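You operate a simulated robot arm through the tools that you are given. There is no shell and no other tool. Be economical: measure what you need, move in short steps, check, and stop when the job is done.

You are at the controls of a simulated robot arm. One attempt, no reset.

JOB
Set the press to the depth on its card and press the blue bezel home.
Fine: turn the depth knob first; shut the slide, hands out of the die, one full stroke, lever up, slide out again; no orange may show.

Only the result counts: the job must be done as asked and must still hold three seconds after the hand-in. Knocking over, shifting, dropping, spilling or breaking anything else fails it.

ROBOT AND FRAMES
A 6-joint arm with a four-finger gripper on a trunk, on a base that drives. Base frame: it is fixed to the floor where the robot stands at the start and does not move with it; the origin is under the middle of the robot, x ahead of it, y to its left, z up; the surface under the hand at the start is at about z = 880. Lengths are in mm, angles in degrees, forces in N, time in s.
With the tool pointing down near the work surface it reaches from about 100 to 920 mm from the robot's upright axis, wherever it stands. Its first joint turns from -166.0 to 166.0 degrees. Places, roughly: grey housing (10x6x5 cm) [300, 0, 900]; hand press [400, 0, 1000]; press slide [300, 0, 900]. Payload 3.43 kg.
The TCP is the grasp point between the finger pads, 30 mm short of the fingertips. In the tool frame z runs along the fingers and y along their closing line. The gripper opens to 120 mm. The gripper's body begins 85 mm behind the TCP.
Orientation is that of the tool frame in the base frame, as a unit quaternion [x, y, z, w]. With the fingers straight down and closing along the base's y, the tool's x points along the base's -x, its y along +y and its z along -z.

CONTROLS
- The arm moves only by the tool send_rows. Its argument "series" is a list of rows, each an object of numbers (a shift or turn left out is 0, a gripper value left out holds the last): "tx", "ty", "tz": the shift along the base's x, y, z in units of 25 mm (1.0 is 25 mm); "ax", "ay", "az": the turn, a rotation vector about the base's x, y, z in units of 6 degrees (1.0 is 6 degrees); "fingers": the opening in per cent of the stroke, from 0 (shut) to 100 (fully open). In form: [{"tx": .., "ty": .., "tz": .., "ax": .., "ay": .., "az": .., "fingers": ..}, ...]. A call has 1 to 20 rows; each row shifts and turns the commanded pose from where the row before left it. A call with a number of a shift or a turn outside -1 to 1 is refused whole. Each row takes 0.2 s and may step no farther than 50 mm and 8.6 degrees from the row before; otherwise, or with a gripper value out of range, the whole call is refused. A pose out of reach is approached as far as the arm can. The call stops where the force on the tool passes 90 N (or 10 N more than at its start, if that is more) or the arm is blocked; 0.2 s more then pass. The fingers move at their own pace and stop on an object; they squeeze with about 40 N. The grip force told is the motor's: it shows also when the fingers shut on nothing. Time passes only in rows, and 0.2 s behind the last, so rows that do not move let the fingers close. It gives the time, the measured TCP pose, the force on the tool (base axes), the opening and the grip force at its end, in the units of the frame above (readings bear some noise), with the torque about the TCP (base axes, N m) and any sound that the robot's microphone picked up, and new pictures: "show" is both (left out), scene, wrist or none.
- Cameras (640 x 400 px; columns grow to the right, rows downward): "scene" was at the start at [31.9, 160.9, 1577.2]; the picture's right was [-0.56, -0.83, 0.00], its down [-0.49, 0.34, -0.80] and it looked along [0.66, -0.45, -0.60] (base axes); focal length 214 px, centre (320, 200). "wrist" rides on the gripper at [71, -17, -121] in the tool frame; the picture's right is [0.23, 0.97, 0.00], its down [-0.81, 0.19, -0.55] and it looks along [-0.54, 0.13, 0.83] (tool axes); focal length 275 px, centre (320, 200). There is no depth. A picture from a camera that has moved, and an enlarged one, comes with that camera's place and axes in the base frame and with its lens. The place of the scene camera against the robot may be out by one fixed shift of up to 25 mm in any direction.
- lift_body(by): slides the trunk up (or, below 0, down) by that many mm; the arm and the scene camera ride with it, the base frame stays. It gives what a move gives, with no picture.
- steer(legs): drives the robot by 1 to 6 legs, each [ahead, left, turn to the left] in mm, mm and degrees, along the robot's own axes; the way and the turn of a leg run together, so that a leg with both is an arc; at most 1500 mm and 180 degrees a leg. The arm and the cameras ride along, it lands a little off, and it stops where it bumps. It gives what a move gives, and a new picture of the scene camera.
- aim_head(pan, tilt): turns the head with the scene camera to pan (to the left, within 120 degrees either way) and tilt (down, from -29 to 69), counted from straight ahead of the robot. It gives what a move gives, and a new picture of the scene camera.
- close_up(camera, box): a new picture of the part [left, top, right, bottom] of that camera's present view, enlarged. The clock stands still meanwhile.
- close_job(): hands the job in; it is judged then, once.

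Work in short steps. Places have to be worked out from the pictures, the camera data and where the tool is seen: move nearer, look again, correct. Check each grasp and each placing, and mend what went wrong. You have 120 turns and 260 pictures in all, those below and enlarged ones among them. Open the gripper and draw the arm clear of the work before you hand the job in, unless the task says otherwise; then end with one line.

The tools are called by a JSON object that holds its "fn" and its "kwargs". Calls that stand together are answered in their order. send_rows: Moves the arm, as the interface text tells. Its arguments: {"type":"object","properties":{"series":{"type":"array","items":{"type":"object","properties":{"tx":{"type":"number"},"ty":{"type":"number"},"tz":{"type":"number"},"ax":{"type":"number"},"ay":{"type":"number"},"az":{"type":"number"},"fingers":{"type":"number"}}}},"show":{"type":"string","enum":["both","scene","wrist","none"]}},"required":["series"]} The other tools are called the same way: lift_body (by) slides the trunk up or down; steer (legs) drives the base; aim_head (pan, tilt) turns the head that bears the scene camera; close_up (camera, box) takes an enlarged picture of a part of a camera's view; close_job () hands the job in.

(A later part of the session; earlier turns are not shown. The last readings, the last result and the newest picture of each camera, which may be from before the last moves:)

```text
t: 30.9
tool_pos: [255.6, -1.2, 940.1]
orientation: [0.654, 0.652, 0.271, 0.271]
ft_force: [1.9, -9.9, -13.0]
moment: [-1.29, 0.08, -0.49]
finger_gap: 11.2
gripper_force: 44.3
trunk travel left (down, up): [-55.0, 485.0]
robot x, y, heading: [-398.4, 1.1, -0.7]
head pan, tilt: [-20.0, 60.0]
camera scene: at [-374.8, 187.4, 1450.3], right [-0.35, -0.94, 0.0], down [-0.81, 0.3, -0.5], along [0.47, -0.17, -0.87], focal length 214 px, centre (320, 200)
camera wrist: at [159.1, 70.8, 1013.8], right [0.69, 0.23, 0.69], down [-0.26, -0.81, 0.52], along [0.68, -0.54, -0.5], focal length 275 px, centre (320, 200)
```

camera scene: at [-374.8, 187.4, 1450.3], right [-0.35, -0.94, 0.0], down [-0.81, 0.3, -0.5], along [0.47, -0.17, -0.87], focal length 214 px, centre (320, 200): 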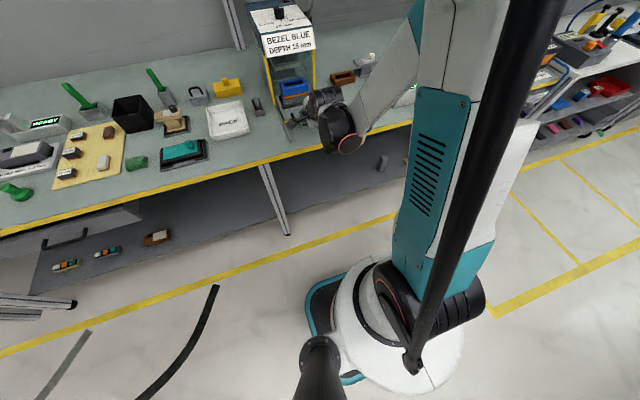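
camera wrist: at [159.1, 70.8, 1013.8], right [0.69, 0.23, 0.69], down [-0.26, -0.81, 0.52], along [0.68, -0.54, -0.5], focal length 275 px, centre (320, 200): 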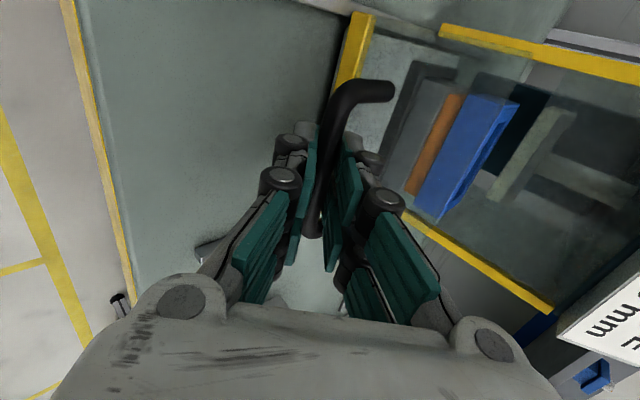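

The slide runs freely, so I'll keep pushing.

{"fn": "send_rows", "kwargs": {"series": [{"tx": 0.4}, {"tx": 0.5}, {"tx": 0.5}, {"tx": 0.5}, {"tx": 0.5}, {"tx": 0.5}, {"tx": 0.4}]}}

```text
t: 32.5
tool_pos: [338.8, -1.5, 939.4]
orientation: [0.655, 0.652, 0.271, 0.27]
ft_force: [1.1, -10.9, -19.7]
moment: [-0.23, 0.16, 0.68]
finger_gap: 11.1
gripper_force: 44.9
trunk travel left (down, up): [-55.0, 485.0]
robot x, y, heading: [-403.6, 2.0, -0.2]
head pan, tilt: [-20.0, 60.0]
camera scene: at [-374.1, 187.3, 1450.2], right [-0.35, -0.94, 0.0], down [-0.81, 0.3, -0.5], along [0.47, -0.17, -0.87], focal length 214 px, centre (320, 200)
camera wrist: at [241.9, 70.7, 1014.0], right [0.69, 0.23, 0.69], down [-0.26, -0.81, 0.52], along [0.68, -0.54, -0.5], focal length 275 px, centre (320, 200)
```

scene: 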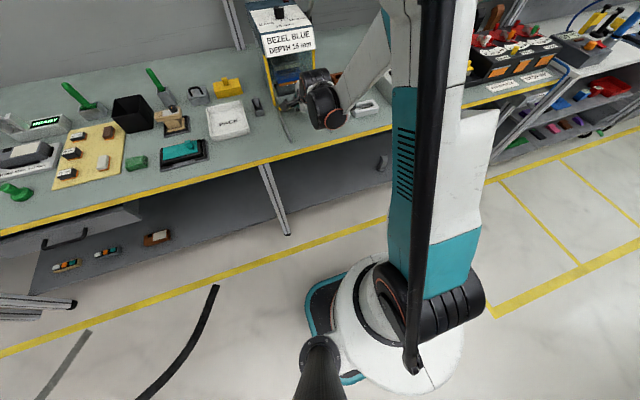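
wrist: 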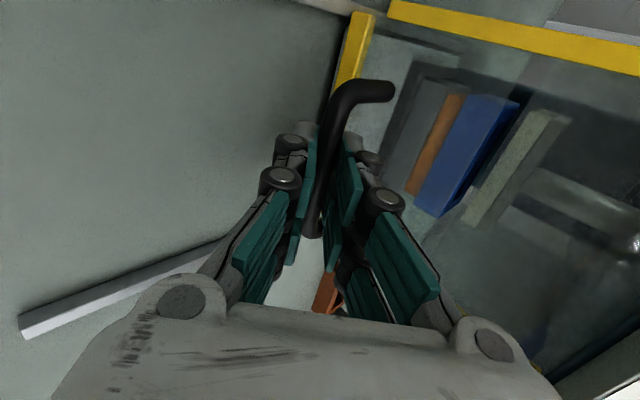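

Still free, so I'll continue in smaller steps until it stops.

{"fn": "send_rows", "kwargs": {"series": [{"tx": 0.3}, {"tx": 0.3}, {"tx": 0.3}, {"tx": 0.3}, {"tx": 0.3}, {"tx": 0.3}, {"tx": 0.3}, {"tx": 0.3}]}}

```text
t: 33.7
tool_pos: [362.6, -0.4, 939.3]
orientation: [0.657, 0.654, 0.266, 0.265]
ft_force: [-23.8, -0.8, 14.8]
moment: [-0.75, 0.11, -0.05]
finger_gap: 11.4
gripper_force: 44.8
trunk travel left (down, up): [-55.0, 485.0]
robot x, y, heading: [-402.6, 0.6, -0.1]
head pan, tilt: [-20.0, 60.0]
stopped in row 6: the force on the tool passed its limit at 104 N (the readings are from after the stop); the commanded pose is now the measured one
camera scene: at [-380.9, 188.2, 1450.9], right [-0.35, -0.94, 0.0], down [-0.81, 0.3, -0.5], along [0.47, -0.17, -0.86], focal length 214 px, centre (320, 200)
camera wrist: at [267.6, 71.0, 1014.7], right [0.7, 0.23, 0.68], down [-0.25, -0.81, 0.53], along [0.67, -0.54, -0.51], focal length 275 px, centre (320, 200)
```

scene: 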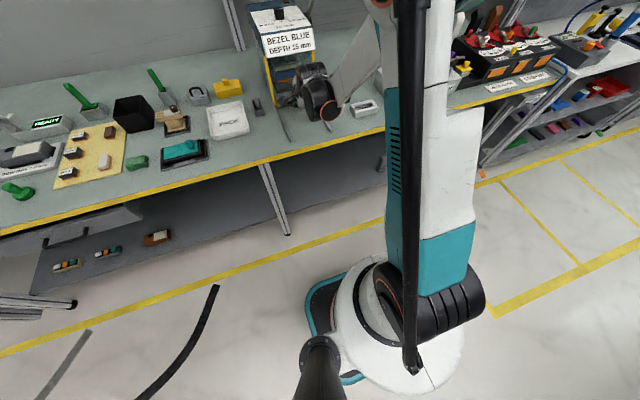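
wrist: 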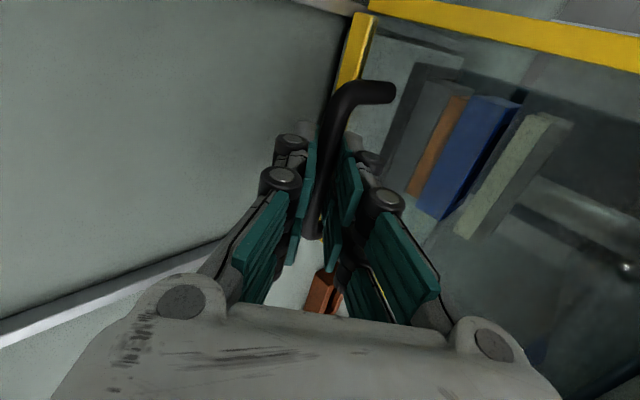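

The slide stopped hard after about 208 mm of travel. I'll nudge once more to confirm it is fully home, then release.

{"fn": "send_rows", "kwargs": {"series": [{"tx": 0.15}, {"tx": 0.15}, {"tx": 0.15}, {}], "show": "none"}}

{"fn": "close_up", "kwargs": {"camera": "scene", "box": [230, 0, 390, 120]}}

```text
t: 34.4
tool_pos: [366.3, -1.6, 933.8]
orientation: [0.658, 0.656, 0.262, 0.261]
ft_force: [-22.0, 0.8, 13.6]
moment: [-0.24, 0.08, 0.38]
finger_gap: 10.8
gripper_force: 45.0
trunk travel left (down, up): [-55.0, 485.0]
robot x, y, heading: [-397.1, 0.9, -0.2]
head pan, tilt: [-20.0, 60.0]
stopped in row 3: the force on the tool passed its limit at 95 N (the readings are from after the stop); the commanded pose is now the measured one
```

```text
3.33 times, centred on (310, 60) of scene
camera zoom: at [-381.4, 188.2, 1450.7], right [-0.35, -0.94, 0.0], down [-0.81, 0.3, -0.5], along [0.47, -0.17, -0.86], focal length 715 px, centre (353, 667)
```

zoom: 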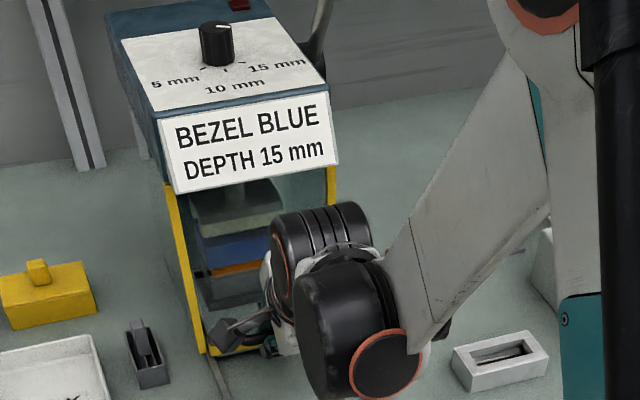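

It's a hard stop with the bezel under the ram. I'll open and back out along the fingers.

{"fn": "send_rows", "kwargs": {"series": [{"fingers": 35}, {}, {"tx": -0.4, "tz": 0.4}, {"tx": -0.5, "tz": 0.5}, {"tx": -0.5, "tz": 0.5}, {"tx": -0.8, "tz": 0.5}, {"tx": -1, "tz": 0.3}, {"tx": -1}]}}

{"fn": "close_up", "kwargs": {"camera": "wrist", "box": [240, 0, 640, 250]}}

```text
t: 36.2
tool_pos: [266.0, 0.1, 987.9]
orientation: [0.658, 0.657, 0.261, 0.26]
ft_force: [-0.3, -1.3, 0.4]
moment: [0.02, -0.01, -0.02]
finger_gap: 41.7
gripper_force: 0.0
trunk travel left (down, up): [-55.0, 485.0]
robot x, y, heading: [-404.3, 4.2, -0.4]
head pan, tilt: [-20.0, 60.0]
camera scene: at [-377.9, 188.2, 1450.2], right [-0.35, -0.94, 0.0], down [-0.81, 0.3, -0.5], along [0.47, -0.17, -0.87], focal length 214 px, centre (320, 200)
camera wrist: at [171.4, 71.5, 1065.6], right [0.71, 0.23, 0.67], down [-0.24, -0.81, 0.53], along [0.66, -0.54, -0.52], focal length 275 px, centre (320, 200)
```

scene: 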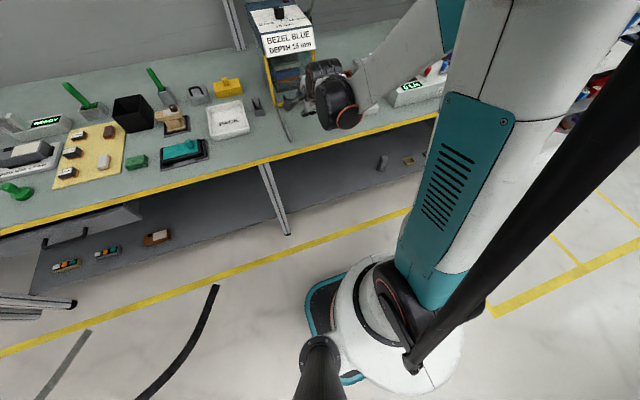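
wrist: 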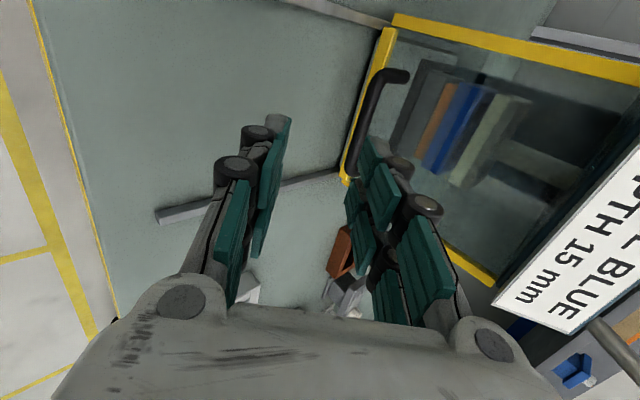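

```text
1.60 times, centred on (440, 125) of wrist
camera zoom: at [171.4, 71.5, 1065.6], right [0.71, 0.23, 0.67], down [-0.24, -0.81, 0.53], along [0.66, -0.54, -0.52], focal length 440 px, centre (128, 320)
```

zoom: 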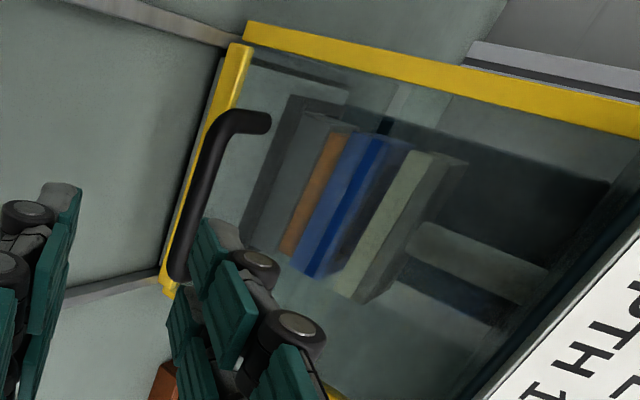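

The slide is shut and the panel is flush in its yellow frame. Next is the lever: pivot about [543, -103, 1118], ball about [419, -101, 1255]. The tool pitch already matches the lever axis, so I'll rise to a stand-off before the ball.

{"fn": "send_rows", "kwargs": {"series": [{"tz": 1, "fingers": 55}, {"tz": 1}, {"tz": 1, "ty": -0.4}, {"tz": 1, "ty": -0.4}, {"tz": 1, "ty": -0.4}, {"tz": 1, "ty": -0.4}, {"tz": 1, "ty": -0.4}, {"tz": 1, "ty": -0.4}, {"tz": 1, "ty": -0.4}, {"tz": 1, "ty": -0.4}, {"tz": 1, "ty": -0.4}, {"tz": 1, "ty": -0.4}, {"tz": 1, "tx": 0.6}, {"tz": 0.7, "tx": 0.8}, {"tx": 0.8}]}}

{"fn": "close_up", "kwargs": {"camera": "wrist", "box": [160, 0, 480, 200]}}

```text
t: 39.4
tool_pos: [320.7, -100.0, 1331.1]
orientation: [0.659, 0.656, 0.261, 0.26]
ft_force: [-1.0, 0.0, 0.0]
moment: [-0.01, -0.01, 0.03]
finger_gap: 66.0
gripper_force: 0.0
trunk travel left (down, up): [-55.0, 485.0]
robot x, y, heading: [-400.7, 0.5, -0.1]
head pan, tilt: [-20.0, 60.0]
camera scene: at [-368.8, 179.0, 1464.9], right [-0.41, -0.91, 0.0], down [-0.68, 0.31, -0.66], along [0.6, -0.27, -0.75], focal length 214 px, centre (320, 200)
camera wrist: at [226.6, -28.5, 1408.1], right [0.71, 0.23, 0.67], down [-0.24, -0.81, 0.53], along [0.66, -0.54, -0.52], focal length 275 px, centre (320, 200)
```

scene: 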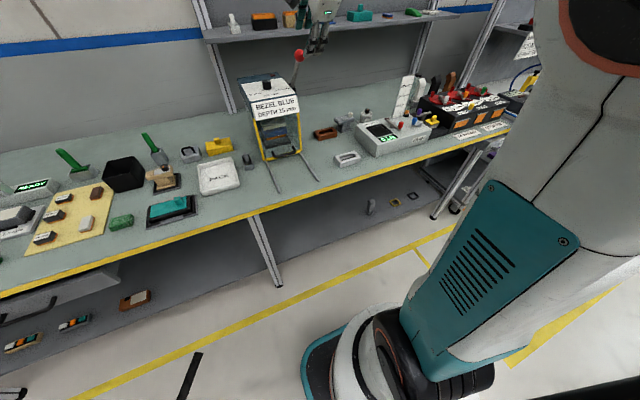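
wrist: 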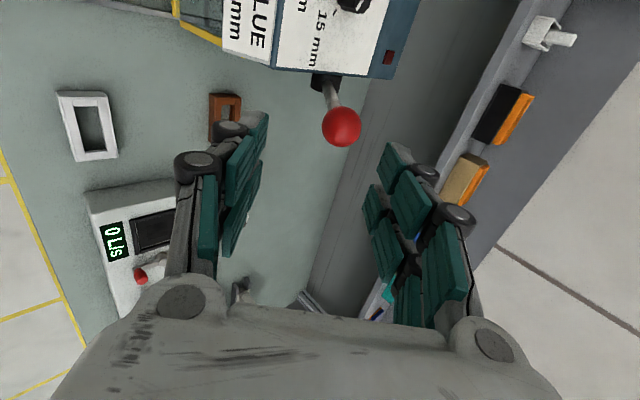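

```text
2.00 times, centred on (320, 100) of wrist
camera zoom: at [226.6, -28.5, 1408.1], right [0.71, 0.23, 0.67], down [-0.24, -0.81, 0.53], along [0.66, -0.54, -0.52], focal length 551 px, centre (320, 400)
```

zoom: 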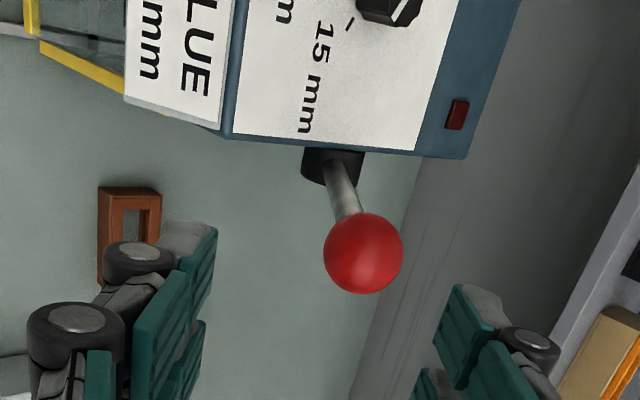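

The ball refines to [421, -104, 1255], 36 mm across. I'll move onto the lever axis and advance until the ball sits at the TCP.

{"fn": "send_rows", "kwargs": {"series": [{"tx": 0.6, "tz": -0.32, "ty": -0.04}, {"tx": 0.6, "tz": -0.32, "ty": -0.04}, {"tx": 0.6, "tz": -0.32, "ty": -0.04}, {"tx": 0.56, "tz": -0.32, "ty": -0.04}, {"tx": 0.53, "tz": -0.565}, {"tx": 0.53, "tz": -0.565}, {"tx": 0.5, "tz": -0.53}]}}

{"fn": "close_up", "kwargs": {"camera": "wrist", "box": [160, 50, 480, 250]}}

```text
t: 41.0
tool_pos: [418.4, -104.8, 1257.8]
orientation: [0.659, 0.657, 0.26, 0.259]
ft_force: [-0.5, -0.3, 0.1]
moment: [-0.01, 0.01, -0.02]
finger_gap: 66.0
gripper_force: 0.0
trunk travel left (down, up): [-55.0, 485.0]
robot x, y, heading: [-401.2, 1.8, -0.3]
head pan, tilt: [-20.0, 60.0]
camera scene: at [-377.8, 188.2, 1450.2], right [-0.35, -0.94, 0.0], down [-0.81, 0.3, -0.5], along [0.47, -0.17, -0.87], focal length 214 px, centre (320, 200)
camera wrist: at [324.1, -32.8, 1333.8], right [0.71, 0.23, 0.67], down [-0.24, -0.81, 0.53], along [0.66, -0.54, -0.52], focal length 275 px, centre (320, 200)
```

scene: 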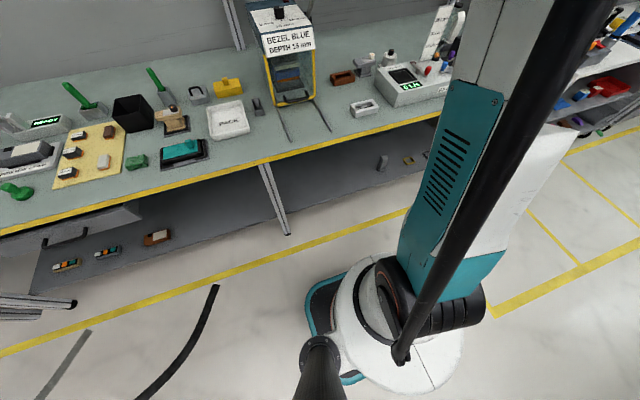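
wrist: 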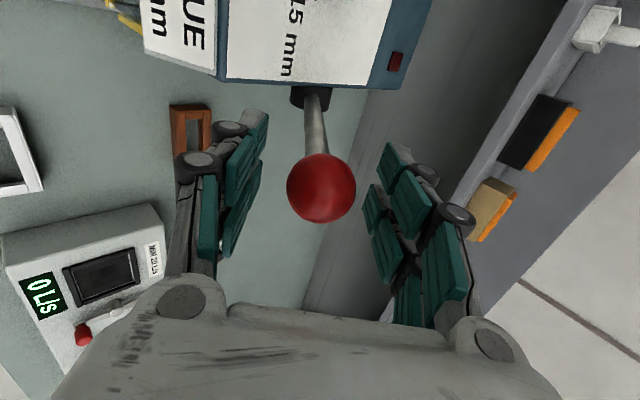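

```text
2.00 times, centred on (320, 150) of wrist
camera zoom: at [324.1, -32.8, 1333.8], right [0.71, 0.23, 0.67], down [-0.24, -0.81, 0.53], along [0.66, -0.54, -0.52], focal length 551 px, centre (320, 300)
```

zoom: 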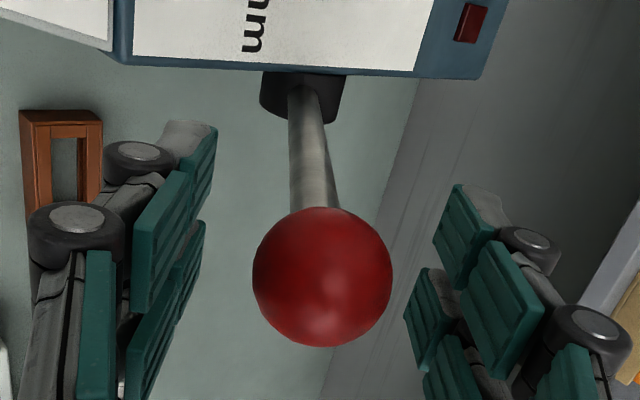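

The ball is exactly at the grasp point. Closing.

{"fn": "send_rows", "kwargs": {"series": [{"fingers": 0}, {}, {}], "show": "wrist"}}

```text
t: 41.8
tool_pos: [419.5, -103.9, 1257.4]
orientation: [0.658, 0.657, 0.26, 0.26]
ft_force: [-1.1, -0.3, -2.7]
moment: [-0.16, 0.08, -0.19]
finger_gap: 32.6
gripper_force: 45.0
trunk travel left (down, up): [-55.0, 485.0]
robot x, y, heading: [-398.8, 2.6, -0.2]
head pan, tilt: [-20.0, 60.0]
camera wrist: at [324.0, -32.7, 1333.8], right [0.71, 0.23, 0.67], down [-0.24, -0.81, 0.53], along [0.66, -0.54, -0.52], focal length 275 px, centre (320, 200)
```

wrist: 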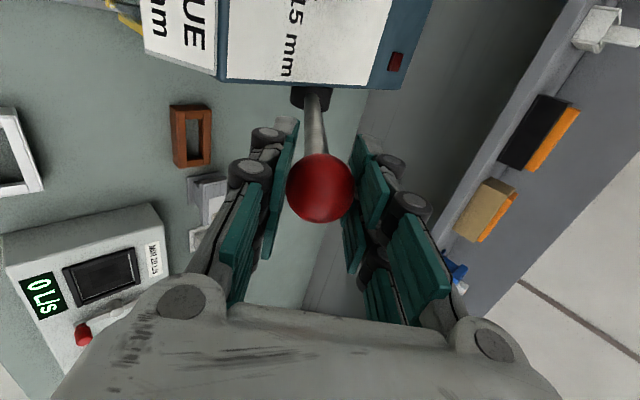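

The ball is held. I'll start the stroke along the lever's arc, turning the tool with it, 15° first.

{"fn": "send_rows", "kwargs": {"series": [{"tx": -0.47, "tz": -0.45, "ay": -0.83}, {"tx": -0.42, "tz": -0.49, "ay": -0.83}, {"tx": -0.38, "tz": -0.53, "ay": -0.83}]}}

```text
t: 42.6
tool_pos: [386.2, -104.5, 1220.5]
orientation: [0.618, 0.616, 0.345, 0.344]
ft_force: [-2.9, -0.7, 2.6]
moment: [-0.32, -0.03, -0.45]
finger_gap: 33.1
gripper_force: 44.9
trunk travel left (down, up): [-55.0, 485.0]
robot x, y, heading: [-405.9, -0.0, -0.1]
head pan, tilt: [-20.0, 60.0]
camera scene: at [-378.5, 188.2, 1450.2], right [-0.35, -0.94, 0.0], down [-0.81, 0.3, -0.5], along [0.47, -0.17, -0.87], focal length 214 px, centre (320, 200)
camera wrist: at [275.5, -32.6, 1270.9], right [0.51, 0.23, 0.83], down [-0.37, -0.81, 0.45], along [0.77, -0.54, -0.33], focal length 275 px, centre (320, 200)
```

scene: 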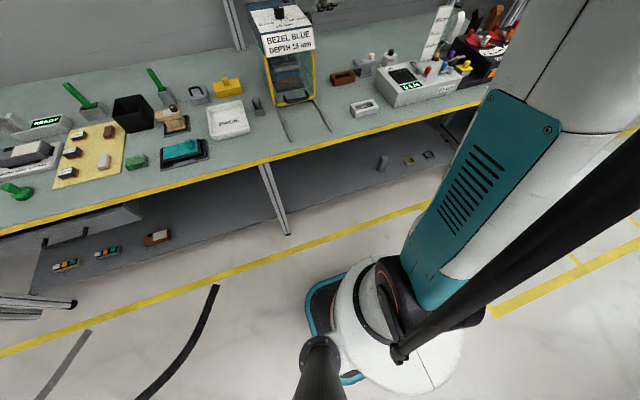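
wrist: 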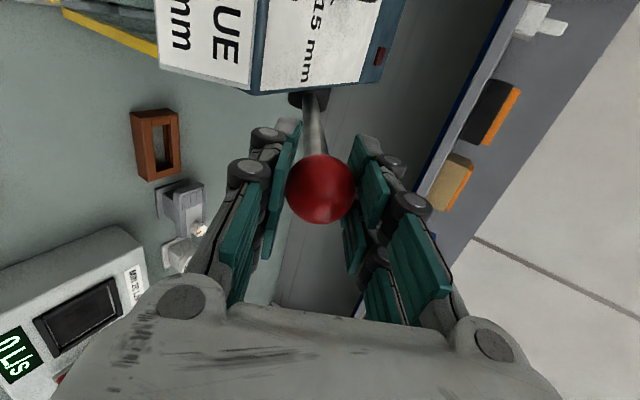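

The forces are tiny and the arc model fits. Continuing the stroke.

{"fn": "send_rows", "kwargs": {"series": [{"tx": -0.33, "tz": -0.556, "ay": -0.83}, {"tx": -0.28, "tz": -0.584, "ay": -0.83}, {"tx": -0.23, "tz": -0.61, "ay": -0.83}, {"tx": -0.176, "tz": -0.624, "ay": -0.83}, {"tx": -0.12, "tz": -0.636, "ay": -0.83}]}}

```text
t: 43.8
tool_pos: [356.6, -103.6, 1145.4]
orientation: [0.53, 0.527, 0.47, 0.469]
ft_force: [-4.3, -1.4, 7.8]
moment: [-0.04, -0.07, -0.25]
finger_gap: 34.2
gripper_force: 45.0
trunk travel left (down, up): [-55.0, 485.0]
robot x, y, heading: [-398.1, 0.5, -0.4]
head pan, tilt: [-20.0, 60.0]
camera scene: at [-379.0, 188.0, 1450.2], right [-0.35, -0.94, 0.0], down [-0.81, 0.3, -0.5], along [0.47, -0.17, -0.87], focal length 214 px, centre (320, 200)
camera wrist: at [235.9, -32.6, 1143.8], right [0.12, 0.23, 0.97], down [-0.53, -0.81, 0.25], along [0.84, -0.54, 0.03], focal length 275 px, centre (320, 200)
```

scene: 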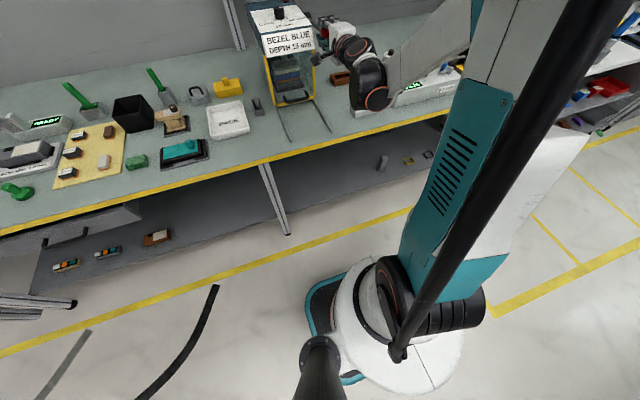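
wrist: 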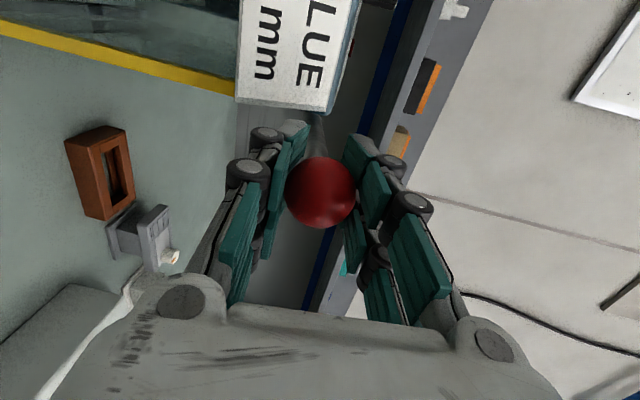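

Continuing down past horizontal.

{"fn": "send_rows", "kwargs": {"series": [{"tx": -0.068, "tz": -0.648, "ay": -0.83}, {"tx": -0.01, "tz": -0.648, "ay": -0.83}, {"tx": 0.048, "tz": -0.648, "ay": -0.83}, {"tx": 0.104, "tz": -0.64, "ay": -0.83}]}}

```text
t: 44.8
tool_pos: [359.0, -104.7, 1081.7]
orientation: [0.441, 0.439, 0.556, 0.552]
ft_force: [-8.8, 0.4, -0.1]
moment: [0.06, 0.16, 0.83]
finger_gap: 33.2
gripper_force: 44.3
trunk travel left (down, up): [-55.0, 485.0]
robot x, y, heading: [-402.7, 1.0, -0.2]
head pan, tilt: [-20.0, 60.0]
camera scene: at [-379.0, 188.3, 1450.1], right [-0.35, -0.94, 0.0], down [-0.81, 0.3, -0.5], along [0.47, -0.17, -0.87], focal length 214 px, centre (320, 200)
camera wrist: at [245.6, -32.3, 1038.7], right [-0.22, 0.23, 0.95], down [-0.58, -0.81, 0.06], along [0.78, -0.54, 0.31], focal length 275 px, centre (320, 200)
```

scene: 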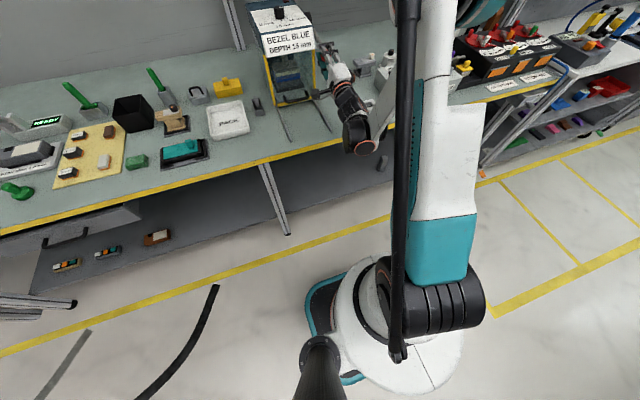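
wrist: 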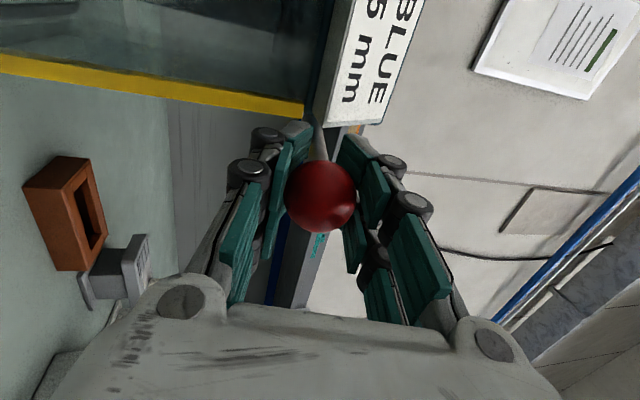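

I'll keep going in smaller steps, holding the tool pitch nearly constant so the wrist stays clear of the table.

{"fn": "send_rows", "kwargs": {"series": [{"tx": 0.156, "tz": -0.628, "ay": -0.3}, {"tx": 0.216, "tz": -0.616, "ay": -0.3}]}}

```text
t: 45.4
tool_pos: [366.1, -103.2, 1055.3]
orientation: [0.42, 0.42, 0.57, 0.567]
ft_force: [-3.9, -3.9, 42.5]
moment: [-0.07, -0.05, 0.37]
finger_gap: 33.2
gripper_force: 44.9
trunk travel left (down, up): [-55.0, 485.0]
robot x, y, heading: [-400.0, 0.8, -0.3]
head pan, tilt: [-20.0, 60.0]
camera scene: at [-381.9, 188.3, 1450.8], right [-0.35, -0.94, 0.0], down [-0.81, 0.3, -0.5], along [0.47, -0.17, -0.86], focal length 214 px, centre (320, 200)
camera wrist: at [256.3, -32.3, 1003.7], right [-0.29, 0.23, 0.93], down [-0.58, -0.81, 0.02], along [0.76, -0.54, 0.36], focal length 275 px, centre (320, 200)
```

scene: 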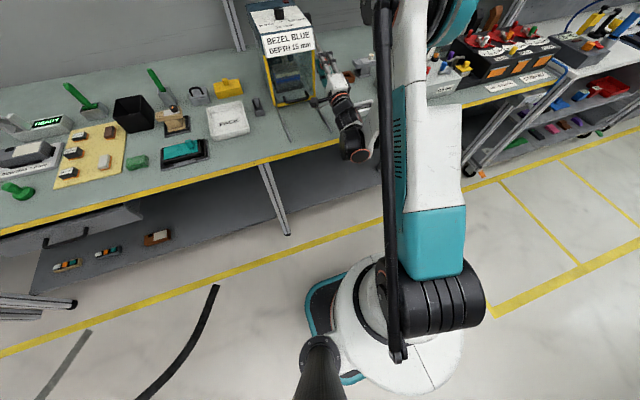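
wrist: 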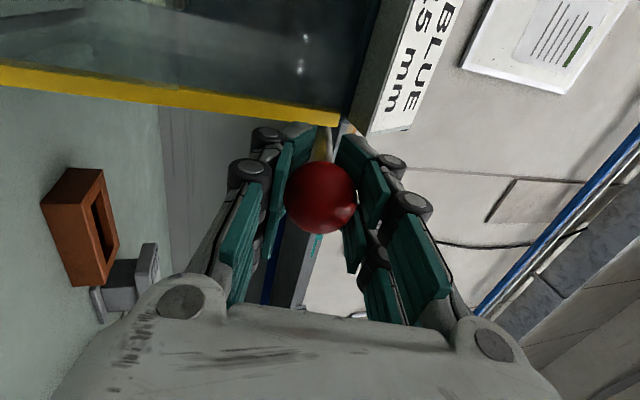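

The resistance is up to 42 N, so this is either the press-in force or the end stop. I'll push on to bottom the stroke.

{"fn": "send_rows", "kwargs": {"series": [{"tx": 0.12, "tz": -0.3}, {"tx": 0.12, "tz": -0.3}, {"tx": 0.13, "tz": -0.3}, {"tx": 0.14, "tz": -0.3}]}}

{"fn": "close_up", "kwargs": {"camera": "scene", "box": [230, 0, 390, 120]}}

```text
t: 45.8
tool_pos: [366.0, -103.9, 1054.2]
orientation: [0.417, 0.418, 0.574, 0.567]
ft_force: [-6.0, -4.4, 52.4]
moment: [-0.05, -0.32, 0.49]
finger_gap: 32.9
gripper_force: 45.2
trunk travel left (down, up): [-55.0, 485.0]
robot x, y, heading: [-400.9, 1.1, -0.3]
head pan, tilt: [-20.0, 60.0]
stopped in row 1: the force on the tool passed its limit at 100 N (the readings are from after the stop); the commanded pose is now the measured one
camera scene: at [-383.3, 188.3, 1450.5], right [-0.35, -0.94, 0.0], down [-0.81, 0.3, -0.5], along [0.47, -0.17, -0.86], focal length 214 px, centre (320, 200)
camera wrist: at [256.8, -32.8, 1002.5], right [-0.3, 0.22, 0.93], down [-0.58, -0.82, 0.01], along [0.76, -0.53, 0.37], focal length 275 px, centre (320, 200)
```

scene: 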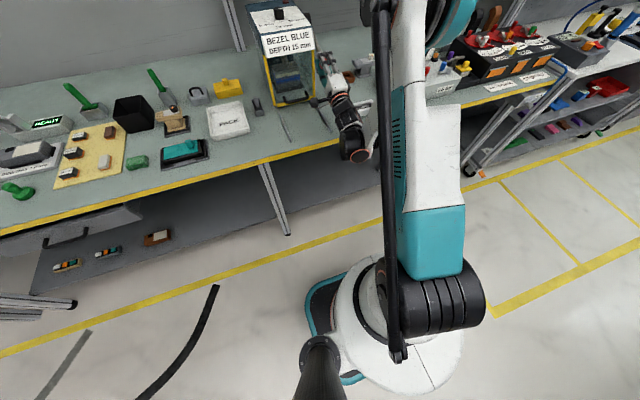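
wrist: 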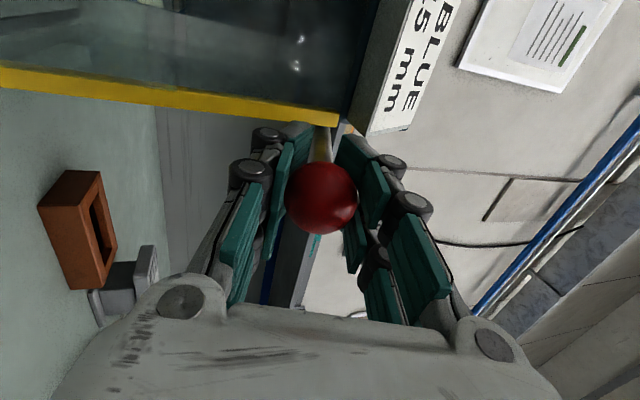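

```text
3.33 times, centred on (310, 60) of scene
camera zoom: at [-383.3, 188.3, 1450.5], right [-0.35, -0.94, 0.0], down [-0.81, 0.3, -0.5], along [0.47, -0.17, -0.86], focal length 715 px, centre (353, 667)
```

zoom: 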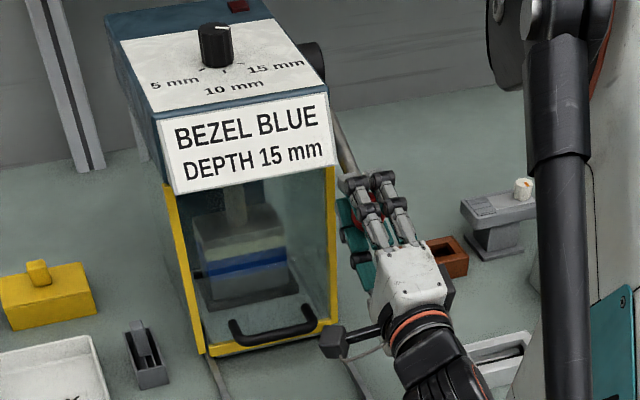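

The ram is down on the bezel. I'll zoom in through the glass to check for orange.

{"fn": "close_up", "kwargs": {"camera": "scene", "box": [268, 40, 332, 100]}}

{"fn": "send_rows", "kwargs": {"series": [{"tx": 0.04, "tz": -0.1}, {"tx": 0.04, "tz": -0.1}, {"tx": 0.04, "tz": -0.1}, {}], "show": "none"}}

{"fn": "close_up", "kwargs": {"camera": "scene", "box": [268, 40, 332, 100]}}

```text
6.67 times, centred on (300, 70) of scene
camera zoom: at [-383.3, 188.3, 1450.5], right [-0.35, -0.94, 0.0], down [-0.81, 0.3, -0.5], along [0.47, -0.17, -0.86], focal length 1430 px, centre (453, 1067)
```

zoom: 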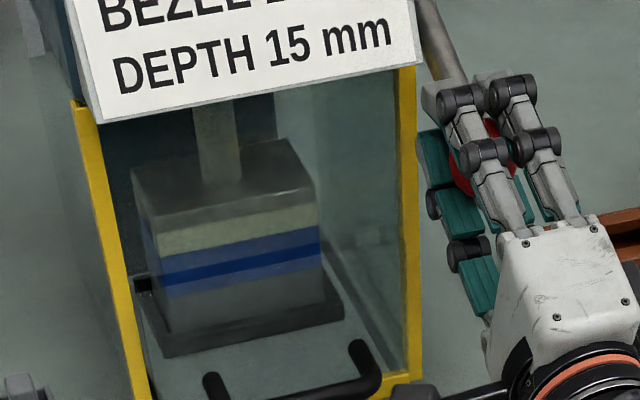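

```text
t: 46.3
tool_pos: [367.1, -105.5, 1054.2]
orientation: [0.415, 0.416, 0.576, 0.568]
ft_force: [-9.9, -3.4, 52.7]
moment: [-0.07, -0.28, 0.61]
finger_gap: 32.9
gripper_force: 44.7
trunk travel left (down, up): [-55.0, 485.0]
robot x, y, heading: [-399.5, 5.6, -0.4]
head pan, tilt: [-20.0, 60.0]
stopped in row 2: the force on the tool passed its limit at 95 N (the readings are from after the stop); the commanded pose is now the measured one
```

```text
6.67 times, centred on (300, 70) of scene
camera zoom: at [-383.5, 188.2, 1450.2], right [-0.35, -0.94, 0.0], down [-0.81, 0.3, -0.5], along [0.47, -0.17, -0.86], focal length 1430 px, centre (453, 1067)
```

zoom: 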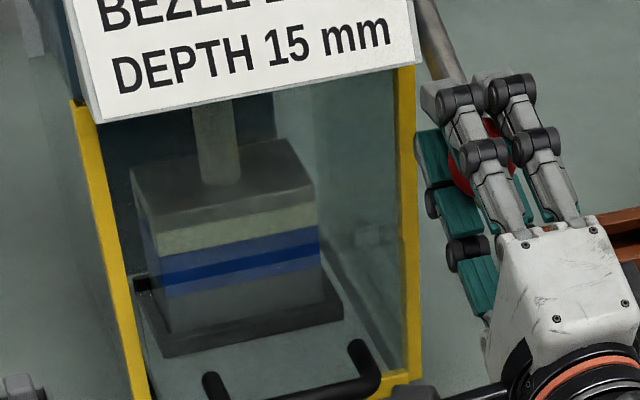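

The stroke has bottomed hard and no orange shows. Now I'll bring the lever back up along the same arc.

{"fn": "send_rows", "kwargs": {"series": [{"tx": -0.15, "tz": 0.616, "ay": 0.7}, {"tx": -0.14, "tz": 0.636, "ay": 0.83}, {"tx": -0.088, "tz": 0.644, "ay": 0.83}, {"tx": -0.028, "tz": 0.648, "ay": 0.83}, {"tx": 0.028, "tz": 0.648, "ay": 0.83}, {"tx": 0.084, "tz": 0.644, "ay": 0.83}, {"tx": 0.14, "tz": 0.632, "ay": 0.83}, {"tx": 0.192, "tz": 0.62, "ay": 0.83}], "show": "scene"}}

```text
t: 48.1
tool_pos: [371.2, -102.9, 1177.5]
orientation: [0.585, 0.584, 0.401, 0.394]
ft_force: [-18.3, 0.6, 2.7]
moment: [0.29, 0.2, 0.67]
finger_gap: 33.0
gripper_force: 45.1
trunk travel left (down, up): [-55.0, 485.0]
robot x, y, heading: [-398.4, 4.8, -0.5]
head pan, tilt: [-20.0, 60.0]
camera scene: at [-379.9, 188.2, 1450.3], right [-0.35, -0.94, 0.0], down [-0.81, 0.3, -0.5], along [0.47, -0.17, -0.87], focal length 214 px, centre (320, 200)
```

scene: 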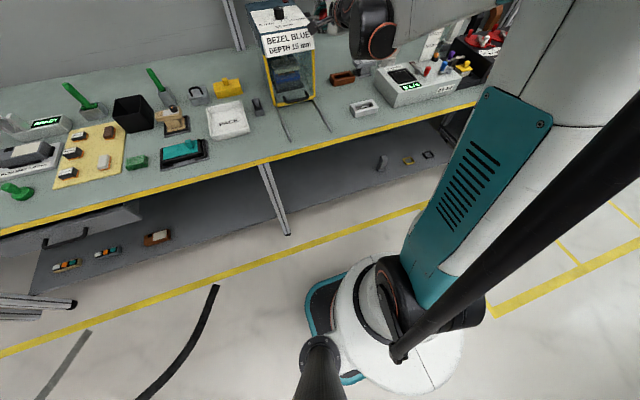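

The lever follows up. I'll finish the arc with a small x correction.

{"fn": "send_rows", "kwargs": {"series": [{"tx": 0.13, "tz": 0.66, "ay": 0.83}, {"tx": 0.25, "tz": 0.6, "ay": 0.83}, {"tx": 0.33, "tz": 0.55, "ay": 0.83}, {"tx": 0.39, "tz": 0.516, "ay": 0.83}, {"tx": 0.436, "tz": 0.48, "ay": 0.83}, {"tx": 0.324, "tz": 0.304, "ay": 0.5}, {}]}}

```text
t: 49.7
tool_pos: [423.0, -104.4, 1250.7]
orientation: [0.666, 0.662, 0.246, 0.241]
ft_force: [9.2, 0.2, -30.9]
moment: [-0.03, 1.43, 0.05]
finger_gap: 33.1
gripper_force: 45.2
trunk travel left (down, up): [-55.0, 485.0]
robot x, y, heading: [-402.8, 2.6, -0.2]
head pan, tilt: [-20.0, 60.0]
camera scene: at [-373.3, 187.8, 1449.9], right [-0.35, -0.94, 0.0], down [-0.81, 0.3, -0.5], along [0.47, -0.17, -0.87], focal length 214 px, centre (320, 200)
camera wrist: at [333.0, -33.0, 1332.9], right [0.74, 0.22, 0.63], down [-0.21, -0.82, 0.54], along [0.63, -0.53, -0.56], focal length 275 px, centre (320, 200)
```

scene: 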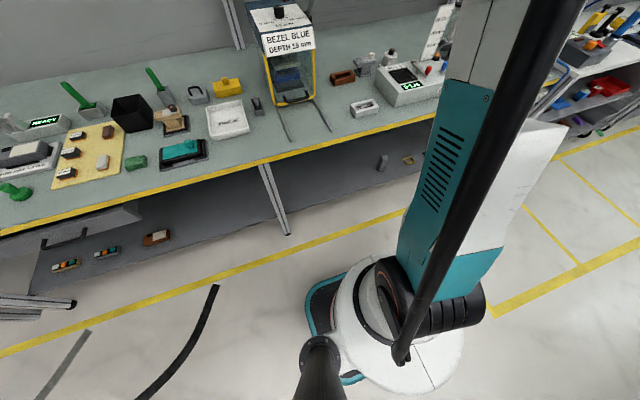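
wrist: 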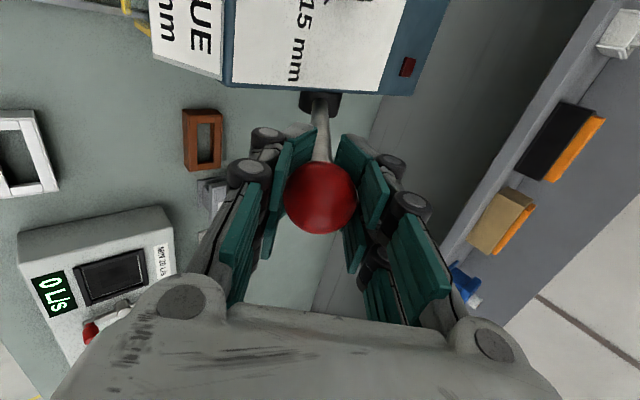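

The lever is nearly at its start angle. I'll nudge toward the exact original rest pose and read the force.

{"fn": "send_rows", "kwargs": {"series": [{"tx": -0.1, "tz": 0.15}, {"tx": 0.04, "tz": 0.12}, {}], "show": "none"}}

```text
t: 50.5
tool_pos: [423.0, -104.1, 1252.2]
orientation: [0.666, 0.663, 0.245, 0.236]
ft_force: [-2.3, 2.4, -88.3]
moment: [-0.08, -1.28, -0.05]
finger_gap: 33.2
gripper_force: 45.2
trunk travel left (down, up): [-55.0, 485.0]
robot x, y, heading: [-403.4, 4.5, -0.3]
head pan, tilt: [-20.0, 60.0]
```

It is hard against the upper stop, so the lever is fully up. I'll relax the load, open and retreat along the tool axis.

{"fn": "send_rows", "kwargs": {"series": [{"tx": 0.0, "tz": -0.2}, {"fingers": 55}, {}, {"tx": -0.5, "tz": 0.6}, {"tx": -0.5, "tz": 0.6}, {"tx": -0.6, "tz": 0.6}, {"tx": -0.8, "tz": 0.4}, {"tx": -1}, {"tx": -1}]}}

{"fn": "close_up", "kwargs": {"camera": "scene", "box": [230, 0, 390, 120]}}

```text
t: 52.5
tool_pos: [310.4, -106.1, 1308.8]
orientation: [0.666, 0.661, 0.247, 0.241]
ft_force: [0.9, -0.9, 0.2]
moment: [-0.07, -0.03, -0.01]
finger_gap: 66.0
gripper_force: 0.0
trunk travel left (down, up): [-55.0, 485.0]
robot x, y, heading: [-403.6, 2.3, -0.2]
head pan, tilt: [-20.0, 60.0]
camera scene: at [-371.7, 176.4, 1462.6], right [-0.45, -0.89, 0.0], down [-0.68, 0.35, -0.64], along [0.57, -0.29, -0.77], focal length 214 px, centre (320, 200)
camera wrist: at [219.9, -34.1, 1391.3], right [0.74, 0.22, 0.63], down [-0.21, -0.82, 0.54], along [0.64, -0.53, -0.56], focal length 275 px, centre (320, 200)
```

scene: 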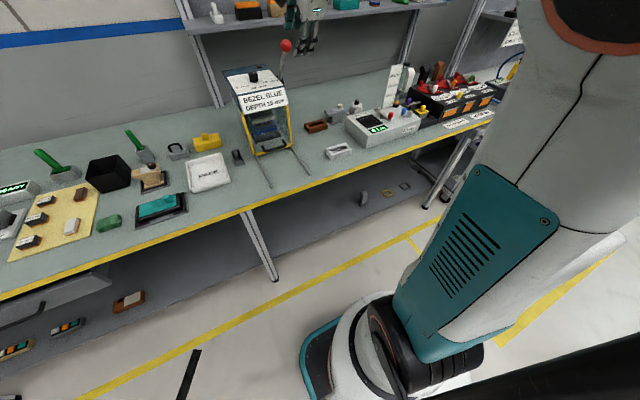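
wrist: 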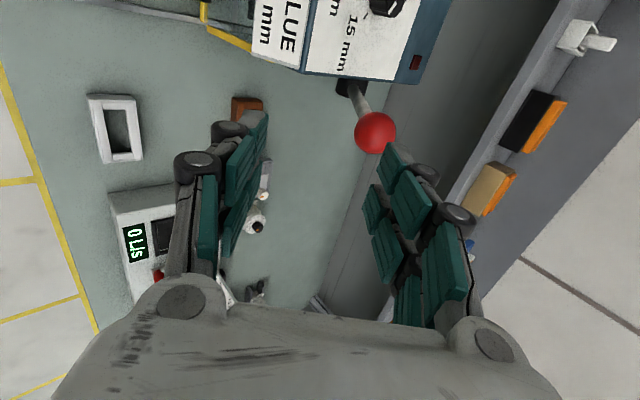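

```text
3.33 times, centred on (310, 60) of scene
camera zoom: at [-371.7, 176.4, 1462.6], right [-0.45, -0.89, 0.0], down [-0.68, 0.35, -0.64], along [0.57, -0.29, -0.77], focal length 715 px, centre (353, 667)
```

zoom: 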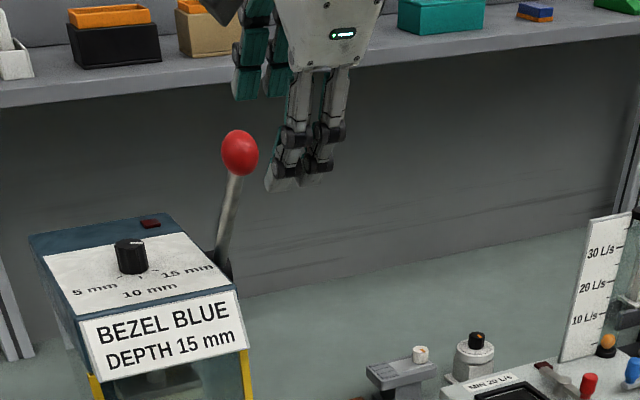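

The lever is fully up, with the ball at its start place. Next I retrace to the stand-off in front of the slide handle.

{"fn": "send_rows", "kwargs": {"series": [{"tx": -0.9, "fingers": 38}, {"tx": -0.87}, {"ty": 0.42, "tz": -1}, {"ty": 0.42, "tz": -1}, {"ty": 0.42, "tz": -1}, {"ty": 0.42, "tz": -1}, {"ty": 0.42, "tz": -1}, {"ty": 0.42, "tz": -1}, {"ty": 0.42, "tz": -1}, {"ty": 0.42, "tz": -1}, {"ty": 0.42, "tz": -1}, {"ty": 0.42, "tz": -1}, {"tz": -1}, {"tz": -1}, {"tz": -0.8}]}}

{"fn": "close_up", "kwargs": {"camera": "wrist", "box": [240, 0, 640, 250]}}

```text
t: 55.7
tool_pos: [262.9, 1.5, 990.1]
orientation: [0.664, 0.662, 0.248, 0.242]
ft_force: [-0.4, -0.3, -0.3]
moment: [0.01, -0.01, 0.02]
finger_gap: 45.7
gripper_force: 0.0
trunk travel left (down, up): [-55.0, 485.0]
robot x, y, heading: [-397.5, -4.0, -0.3]
head pan, tilt: [-20.0, 60.0]
camera scene: at [-377.5, 188.1, 1450.2], right [-0.35, -0.94, 0.0], down [-0.81, 0.3, -0.5], along [0.47, -0.17, -0.87], focal length 214 px, centre (320, 200)
camera wrist: at [172.7, 72.1, 1072.6], right [0.74, 0.22, 0.63], down [-0.21, -0.82, 0.54], along [0.64, -0.53, -0.56], focal length 275 px, centre (320, 200)
```

scene: 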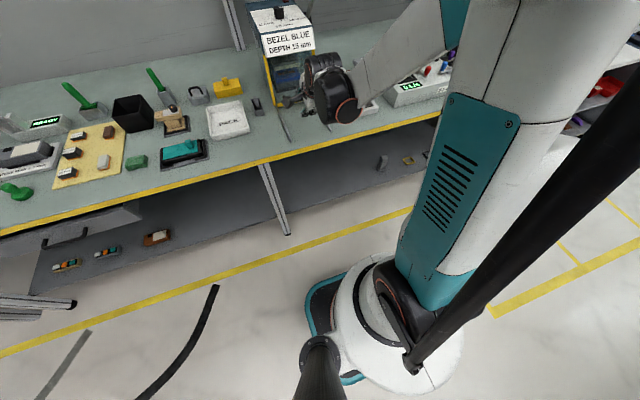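
wrist: 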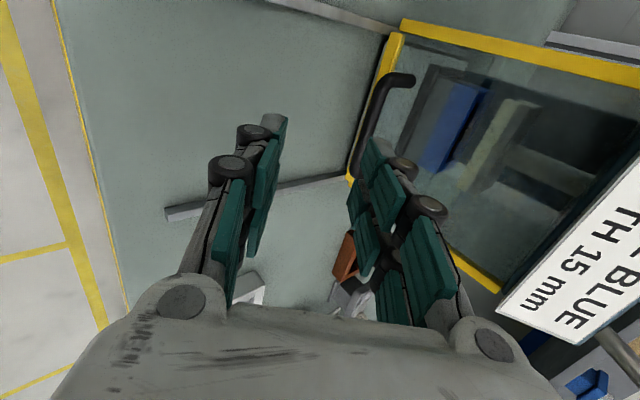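

```text
1.60 times, centred on (440, 125) of wrist
camera zoom: at [172.7, 72.1, 1072.6], right [0.74, 0.22, 0.63], down [-0.21, -0.82, 0.54], along [0.64, -0.53, -0.56], focal length 440 px, centre (128, 320)
```

zoom: 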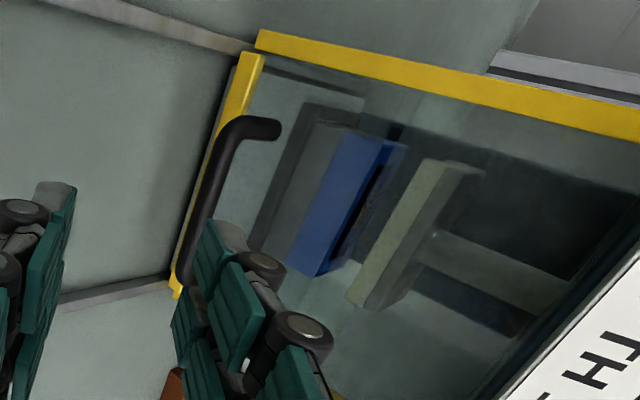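

The bezel is home with no orange visible, and the bar is where expected at [371, ~0, 931]. I'll approach and grip the handle.

{"fn": "send_rows", "kwargs": {"series": [{"tx": 0.8, "tz": -0.1}, {"tx": 0.8, "tz": -0.1}, {"tx": 0.84}, {"tx": 0.4, "tz": -0.47}, {"tx": 0.4, "tz": -0.47}, {"tx": 0.4, "tz": -0.47}, {"tx": 0.36, "tz": -0.41}, {}], "show": "wrist"}}

```text
t: 57.5
tool_pos: [364.2, -0.3, 938.9]
orientation: [0.665, 0.662, 0.247, 0.242]
ft_force: [-0.2, 0.1, -0.6]
moment: [0.0, 0.0, 0.01]
finger_gap: 45.5
gripper_force: 0.1
trunk travel left (down, up): [-55.0, 485.0]
robot x, y, heading: [-400.0, 1.5, -0.3]
head pan, tilt: [-20.0, 60.0]
camera wrist: at [273.8, 71.8, 1021.2], right [0.74, 0.22, 0.63], down [-0.21, -0.82, 0.54], along [0.64, -0.53, -0.56], focal length 275 px, centre (320, 200)
```

wrist: 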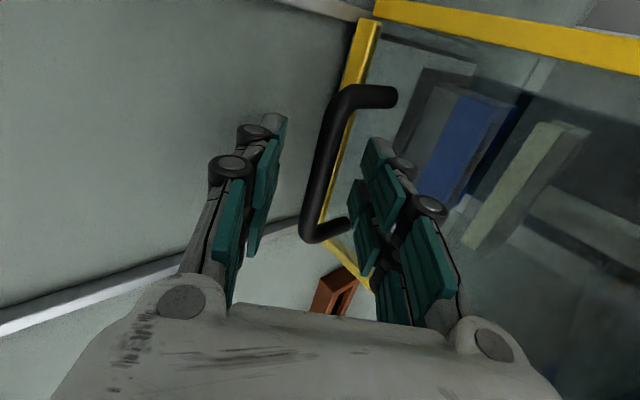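

The bar is between the fingers. I'll close, and start the pull if the grip holds.

{"fn": "send_rows", "kwargs": {"series": [{"fingers": 0}, {}, {}, {"tx": -0.2}, {"tx": -0.4}, {"tx": -0.5}, {"tx": -0.5}, {"tx": -0.5}, {"tx": -0.5}]}}

```text
t: 59.5
tool_pos: [297.9, -0.2, 938.7]
orientation: [0.666, 0.662, 0.247, 0.241]
ft_force: [-4.0, -1.2, 1.5]
moment: [-0.56, 0.03, 0.71]
finger_gap: 11.3
gripper_force: 44.9
trunk travel left (down, up): [-55.0, 485.0]
robot x, y, heading: [-400.9, 2.1, -0.2]
head pan, tilt: [-20.0, 60.0]
camera scene: at [-377.9, 188.1, 1450.2], right [-0.35, -0.94, 0.0], down [-0.81, 0.3, -0.5], along [0.47, -0.17, -0.87], focal length 214 px, centre (320, 200)
camera wrist: at [207.0, 71.8, 1021.4], right [0.74, 0.22, 0.63], down [-0.21, -0.82, 0.54], along [0.64, -0.53, -0.56], focal length 275 px, centre (320, 200)
```

scene: 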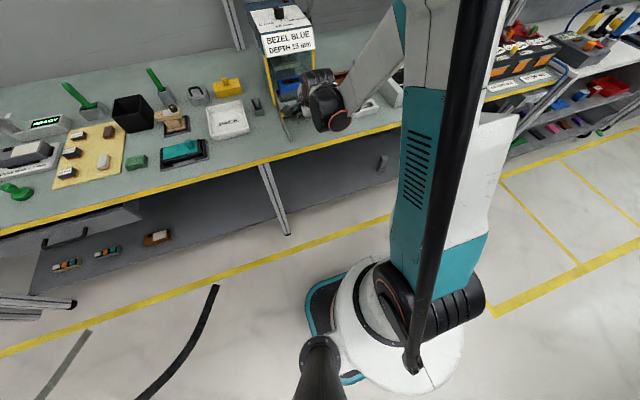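
wrist: 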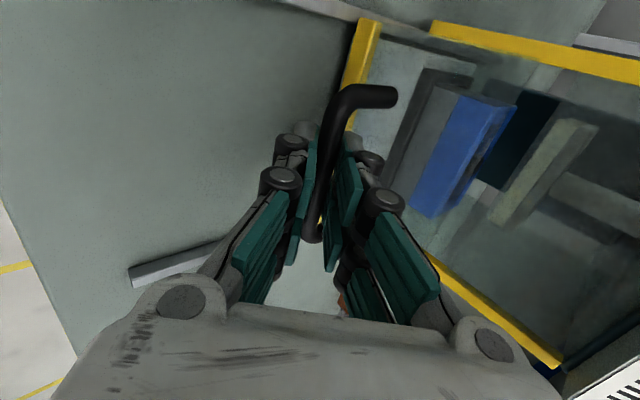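

The slide is coming out. I'll pull the remaining ~143 mm, slowing at the end.

{"fn": "send_rows", "kwargs": {"series": [{"tx": -0.4}, {"tx": -0.5}, {"tx": -0.5}, {"tx": -0.5}, {"tx": -0.5}, {"tx": -0.5}, {"tx": -0.5}, {"tx": -0.5}, {"tx": -0.5}, {"tx": -0.5}, {"tx": -0.3}, {"tx": -0.2}, {"tx": -0.2}, {"tx": -0.1}, {}]}}

{"fn": "close_up", "kwargs": {"camera": "wrist", "box": [320, 0, 640, 200]}}

```text
t: 62.7
tool_pos: [156.3, 2.0, 939.4]
orientation: [0.665, 0.662, 0.247, 0.241]
ft_force: [0.6, 0.6, -8.7]
moment: [-0.55, 0.03, 0.72]
finger_gap: 11.0
gripper_force: 44.8
trunk travel left (down, up): [-55.0, 485.0]
robot x, y, heading: [-402.1, 1.8, -0.4]
head pan, tilt: [-20.0, 60.0]
camera scene: at [-377.0, 188.2, 1450.1], right [-0.35, -0.94, 0.0], down [-0.81, 0.3, -0.5], along [0.47, -0.17, -0.87], focal length 214 px, centre (320, 200)
camera wrist: at [65.6, 71.8, 1021.5], right [0.74, 0.22, 0.63], down [-0.21, -0.82, 0.54], along [0.64, -0.53, -0.56], focal length 275 px, centre (320, 200)
```

scene: 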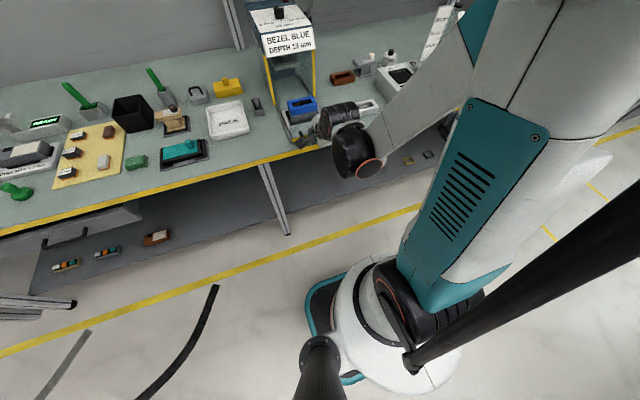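
wrist: 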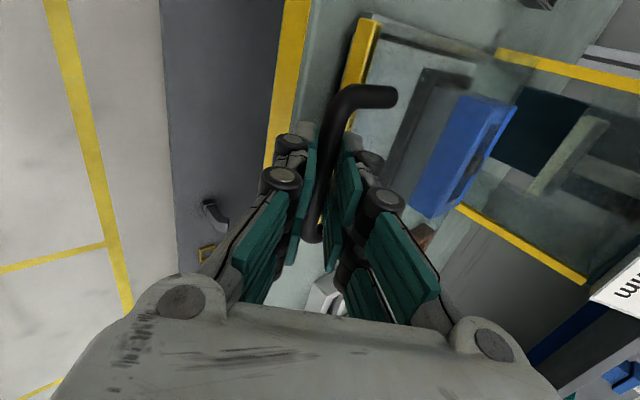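

```text
2.00 times, centred on (480, 100) of wrist
camera zoom: at [65.6, 71.8, 1021.5], right [0.74, 0.22, 0.63], down [-0.21, -0.82, 0.54], along [0.64, -0.53, -0.56], focal length 551 px, centre (0, 400)
```

zoom: 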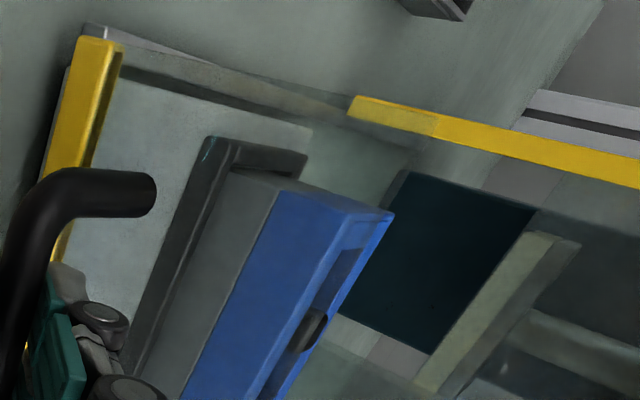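

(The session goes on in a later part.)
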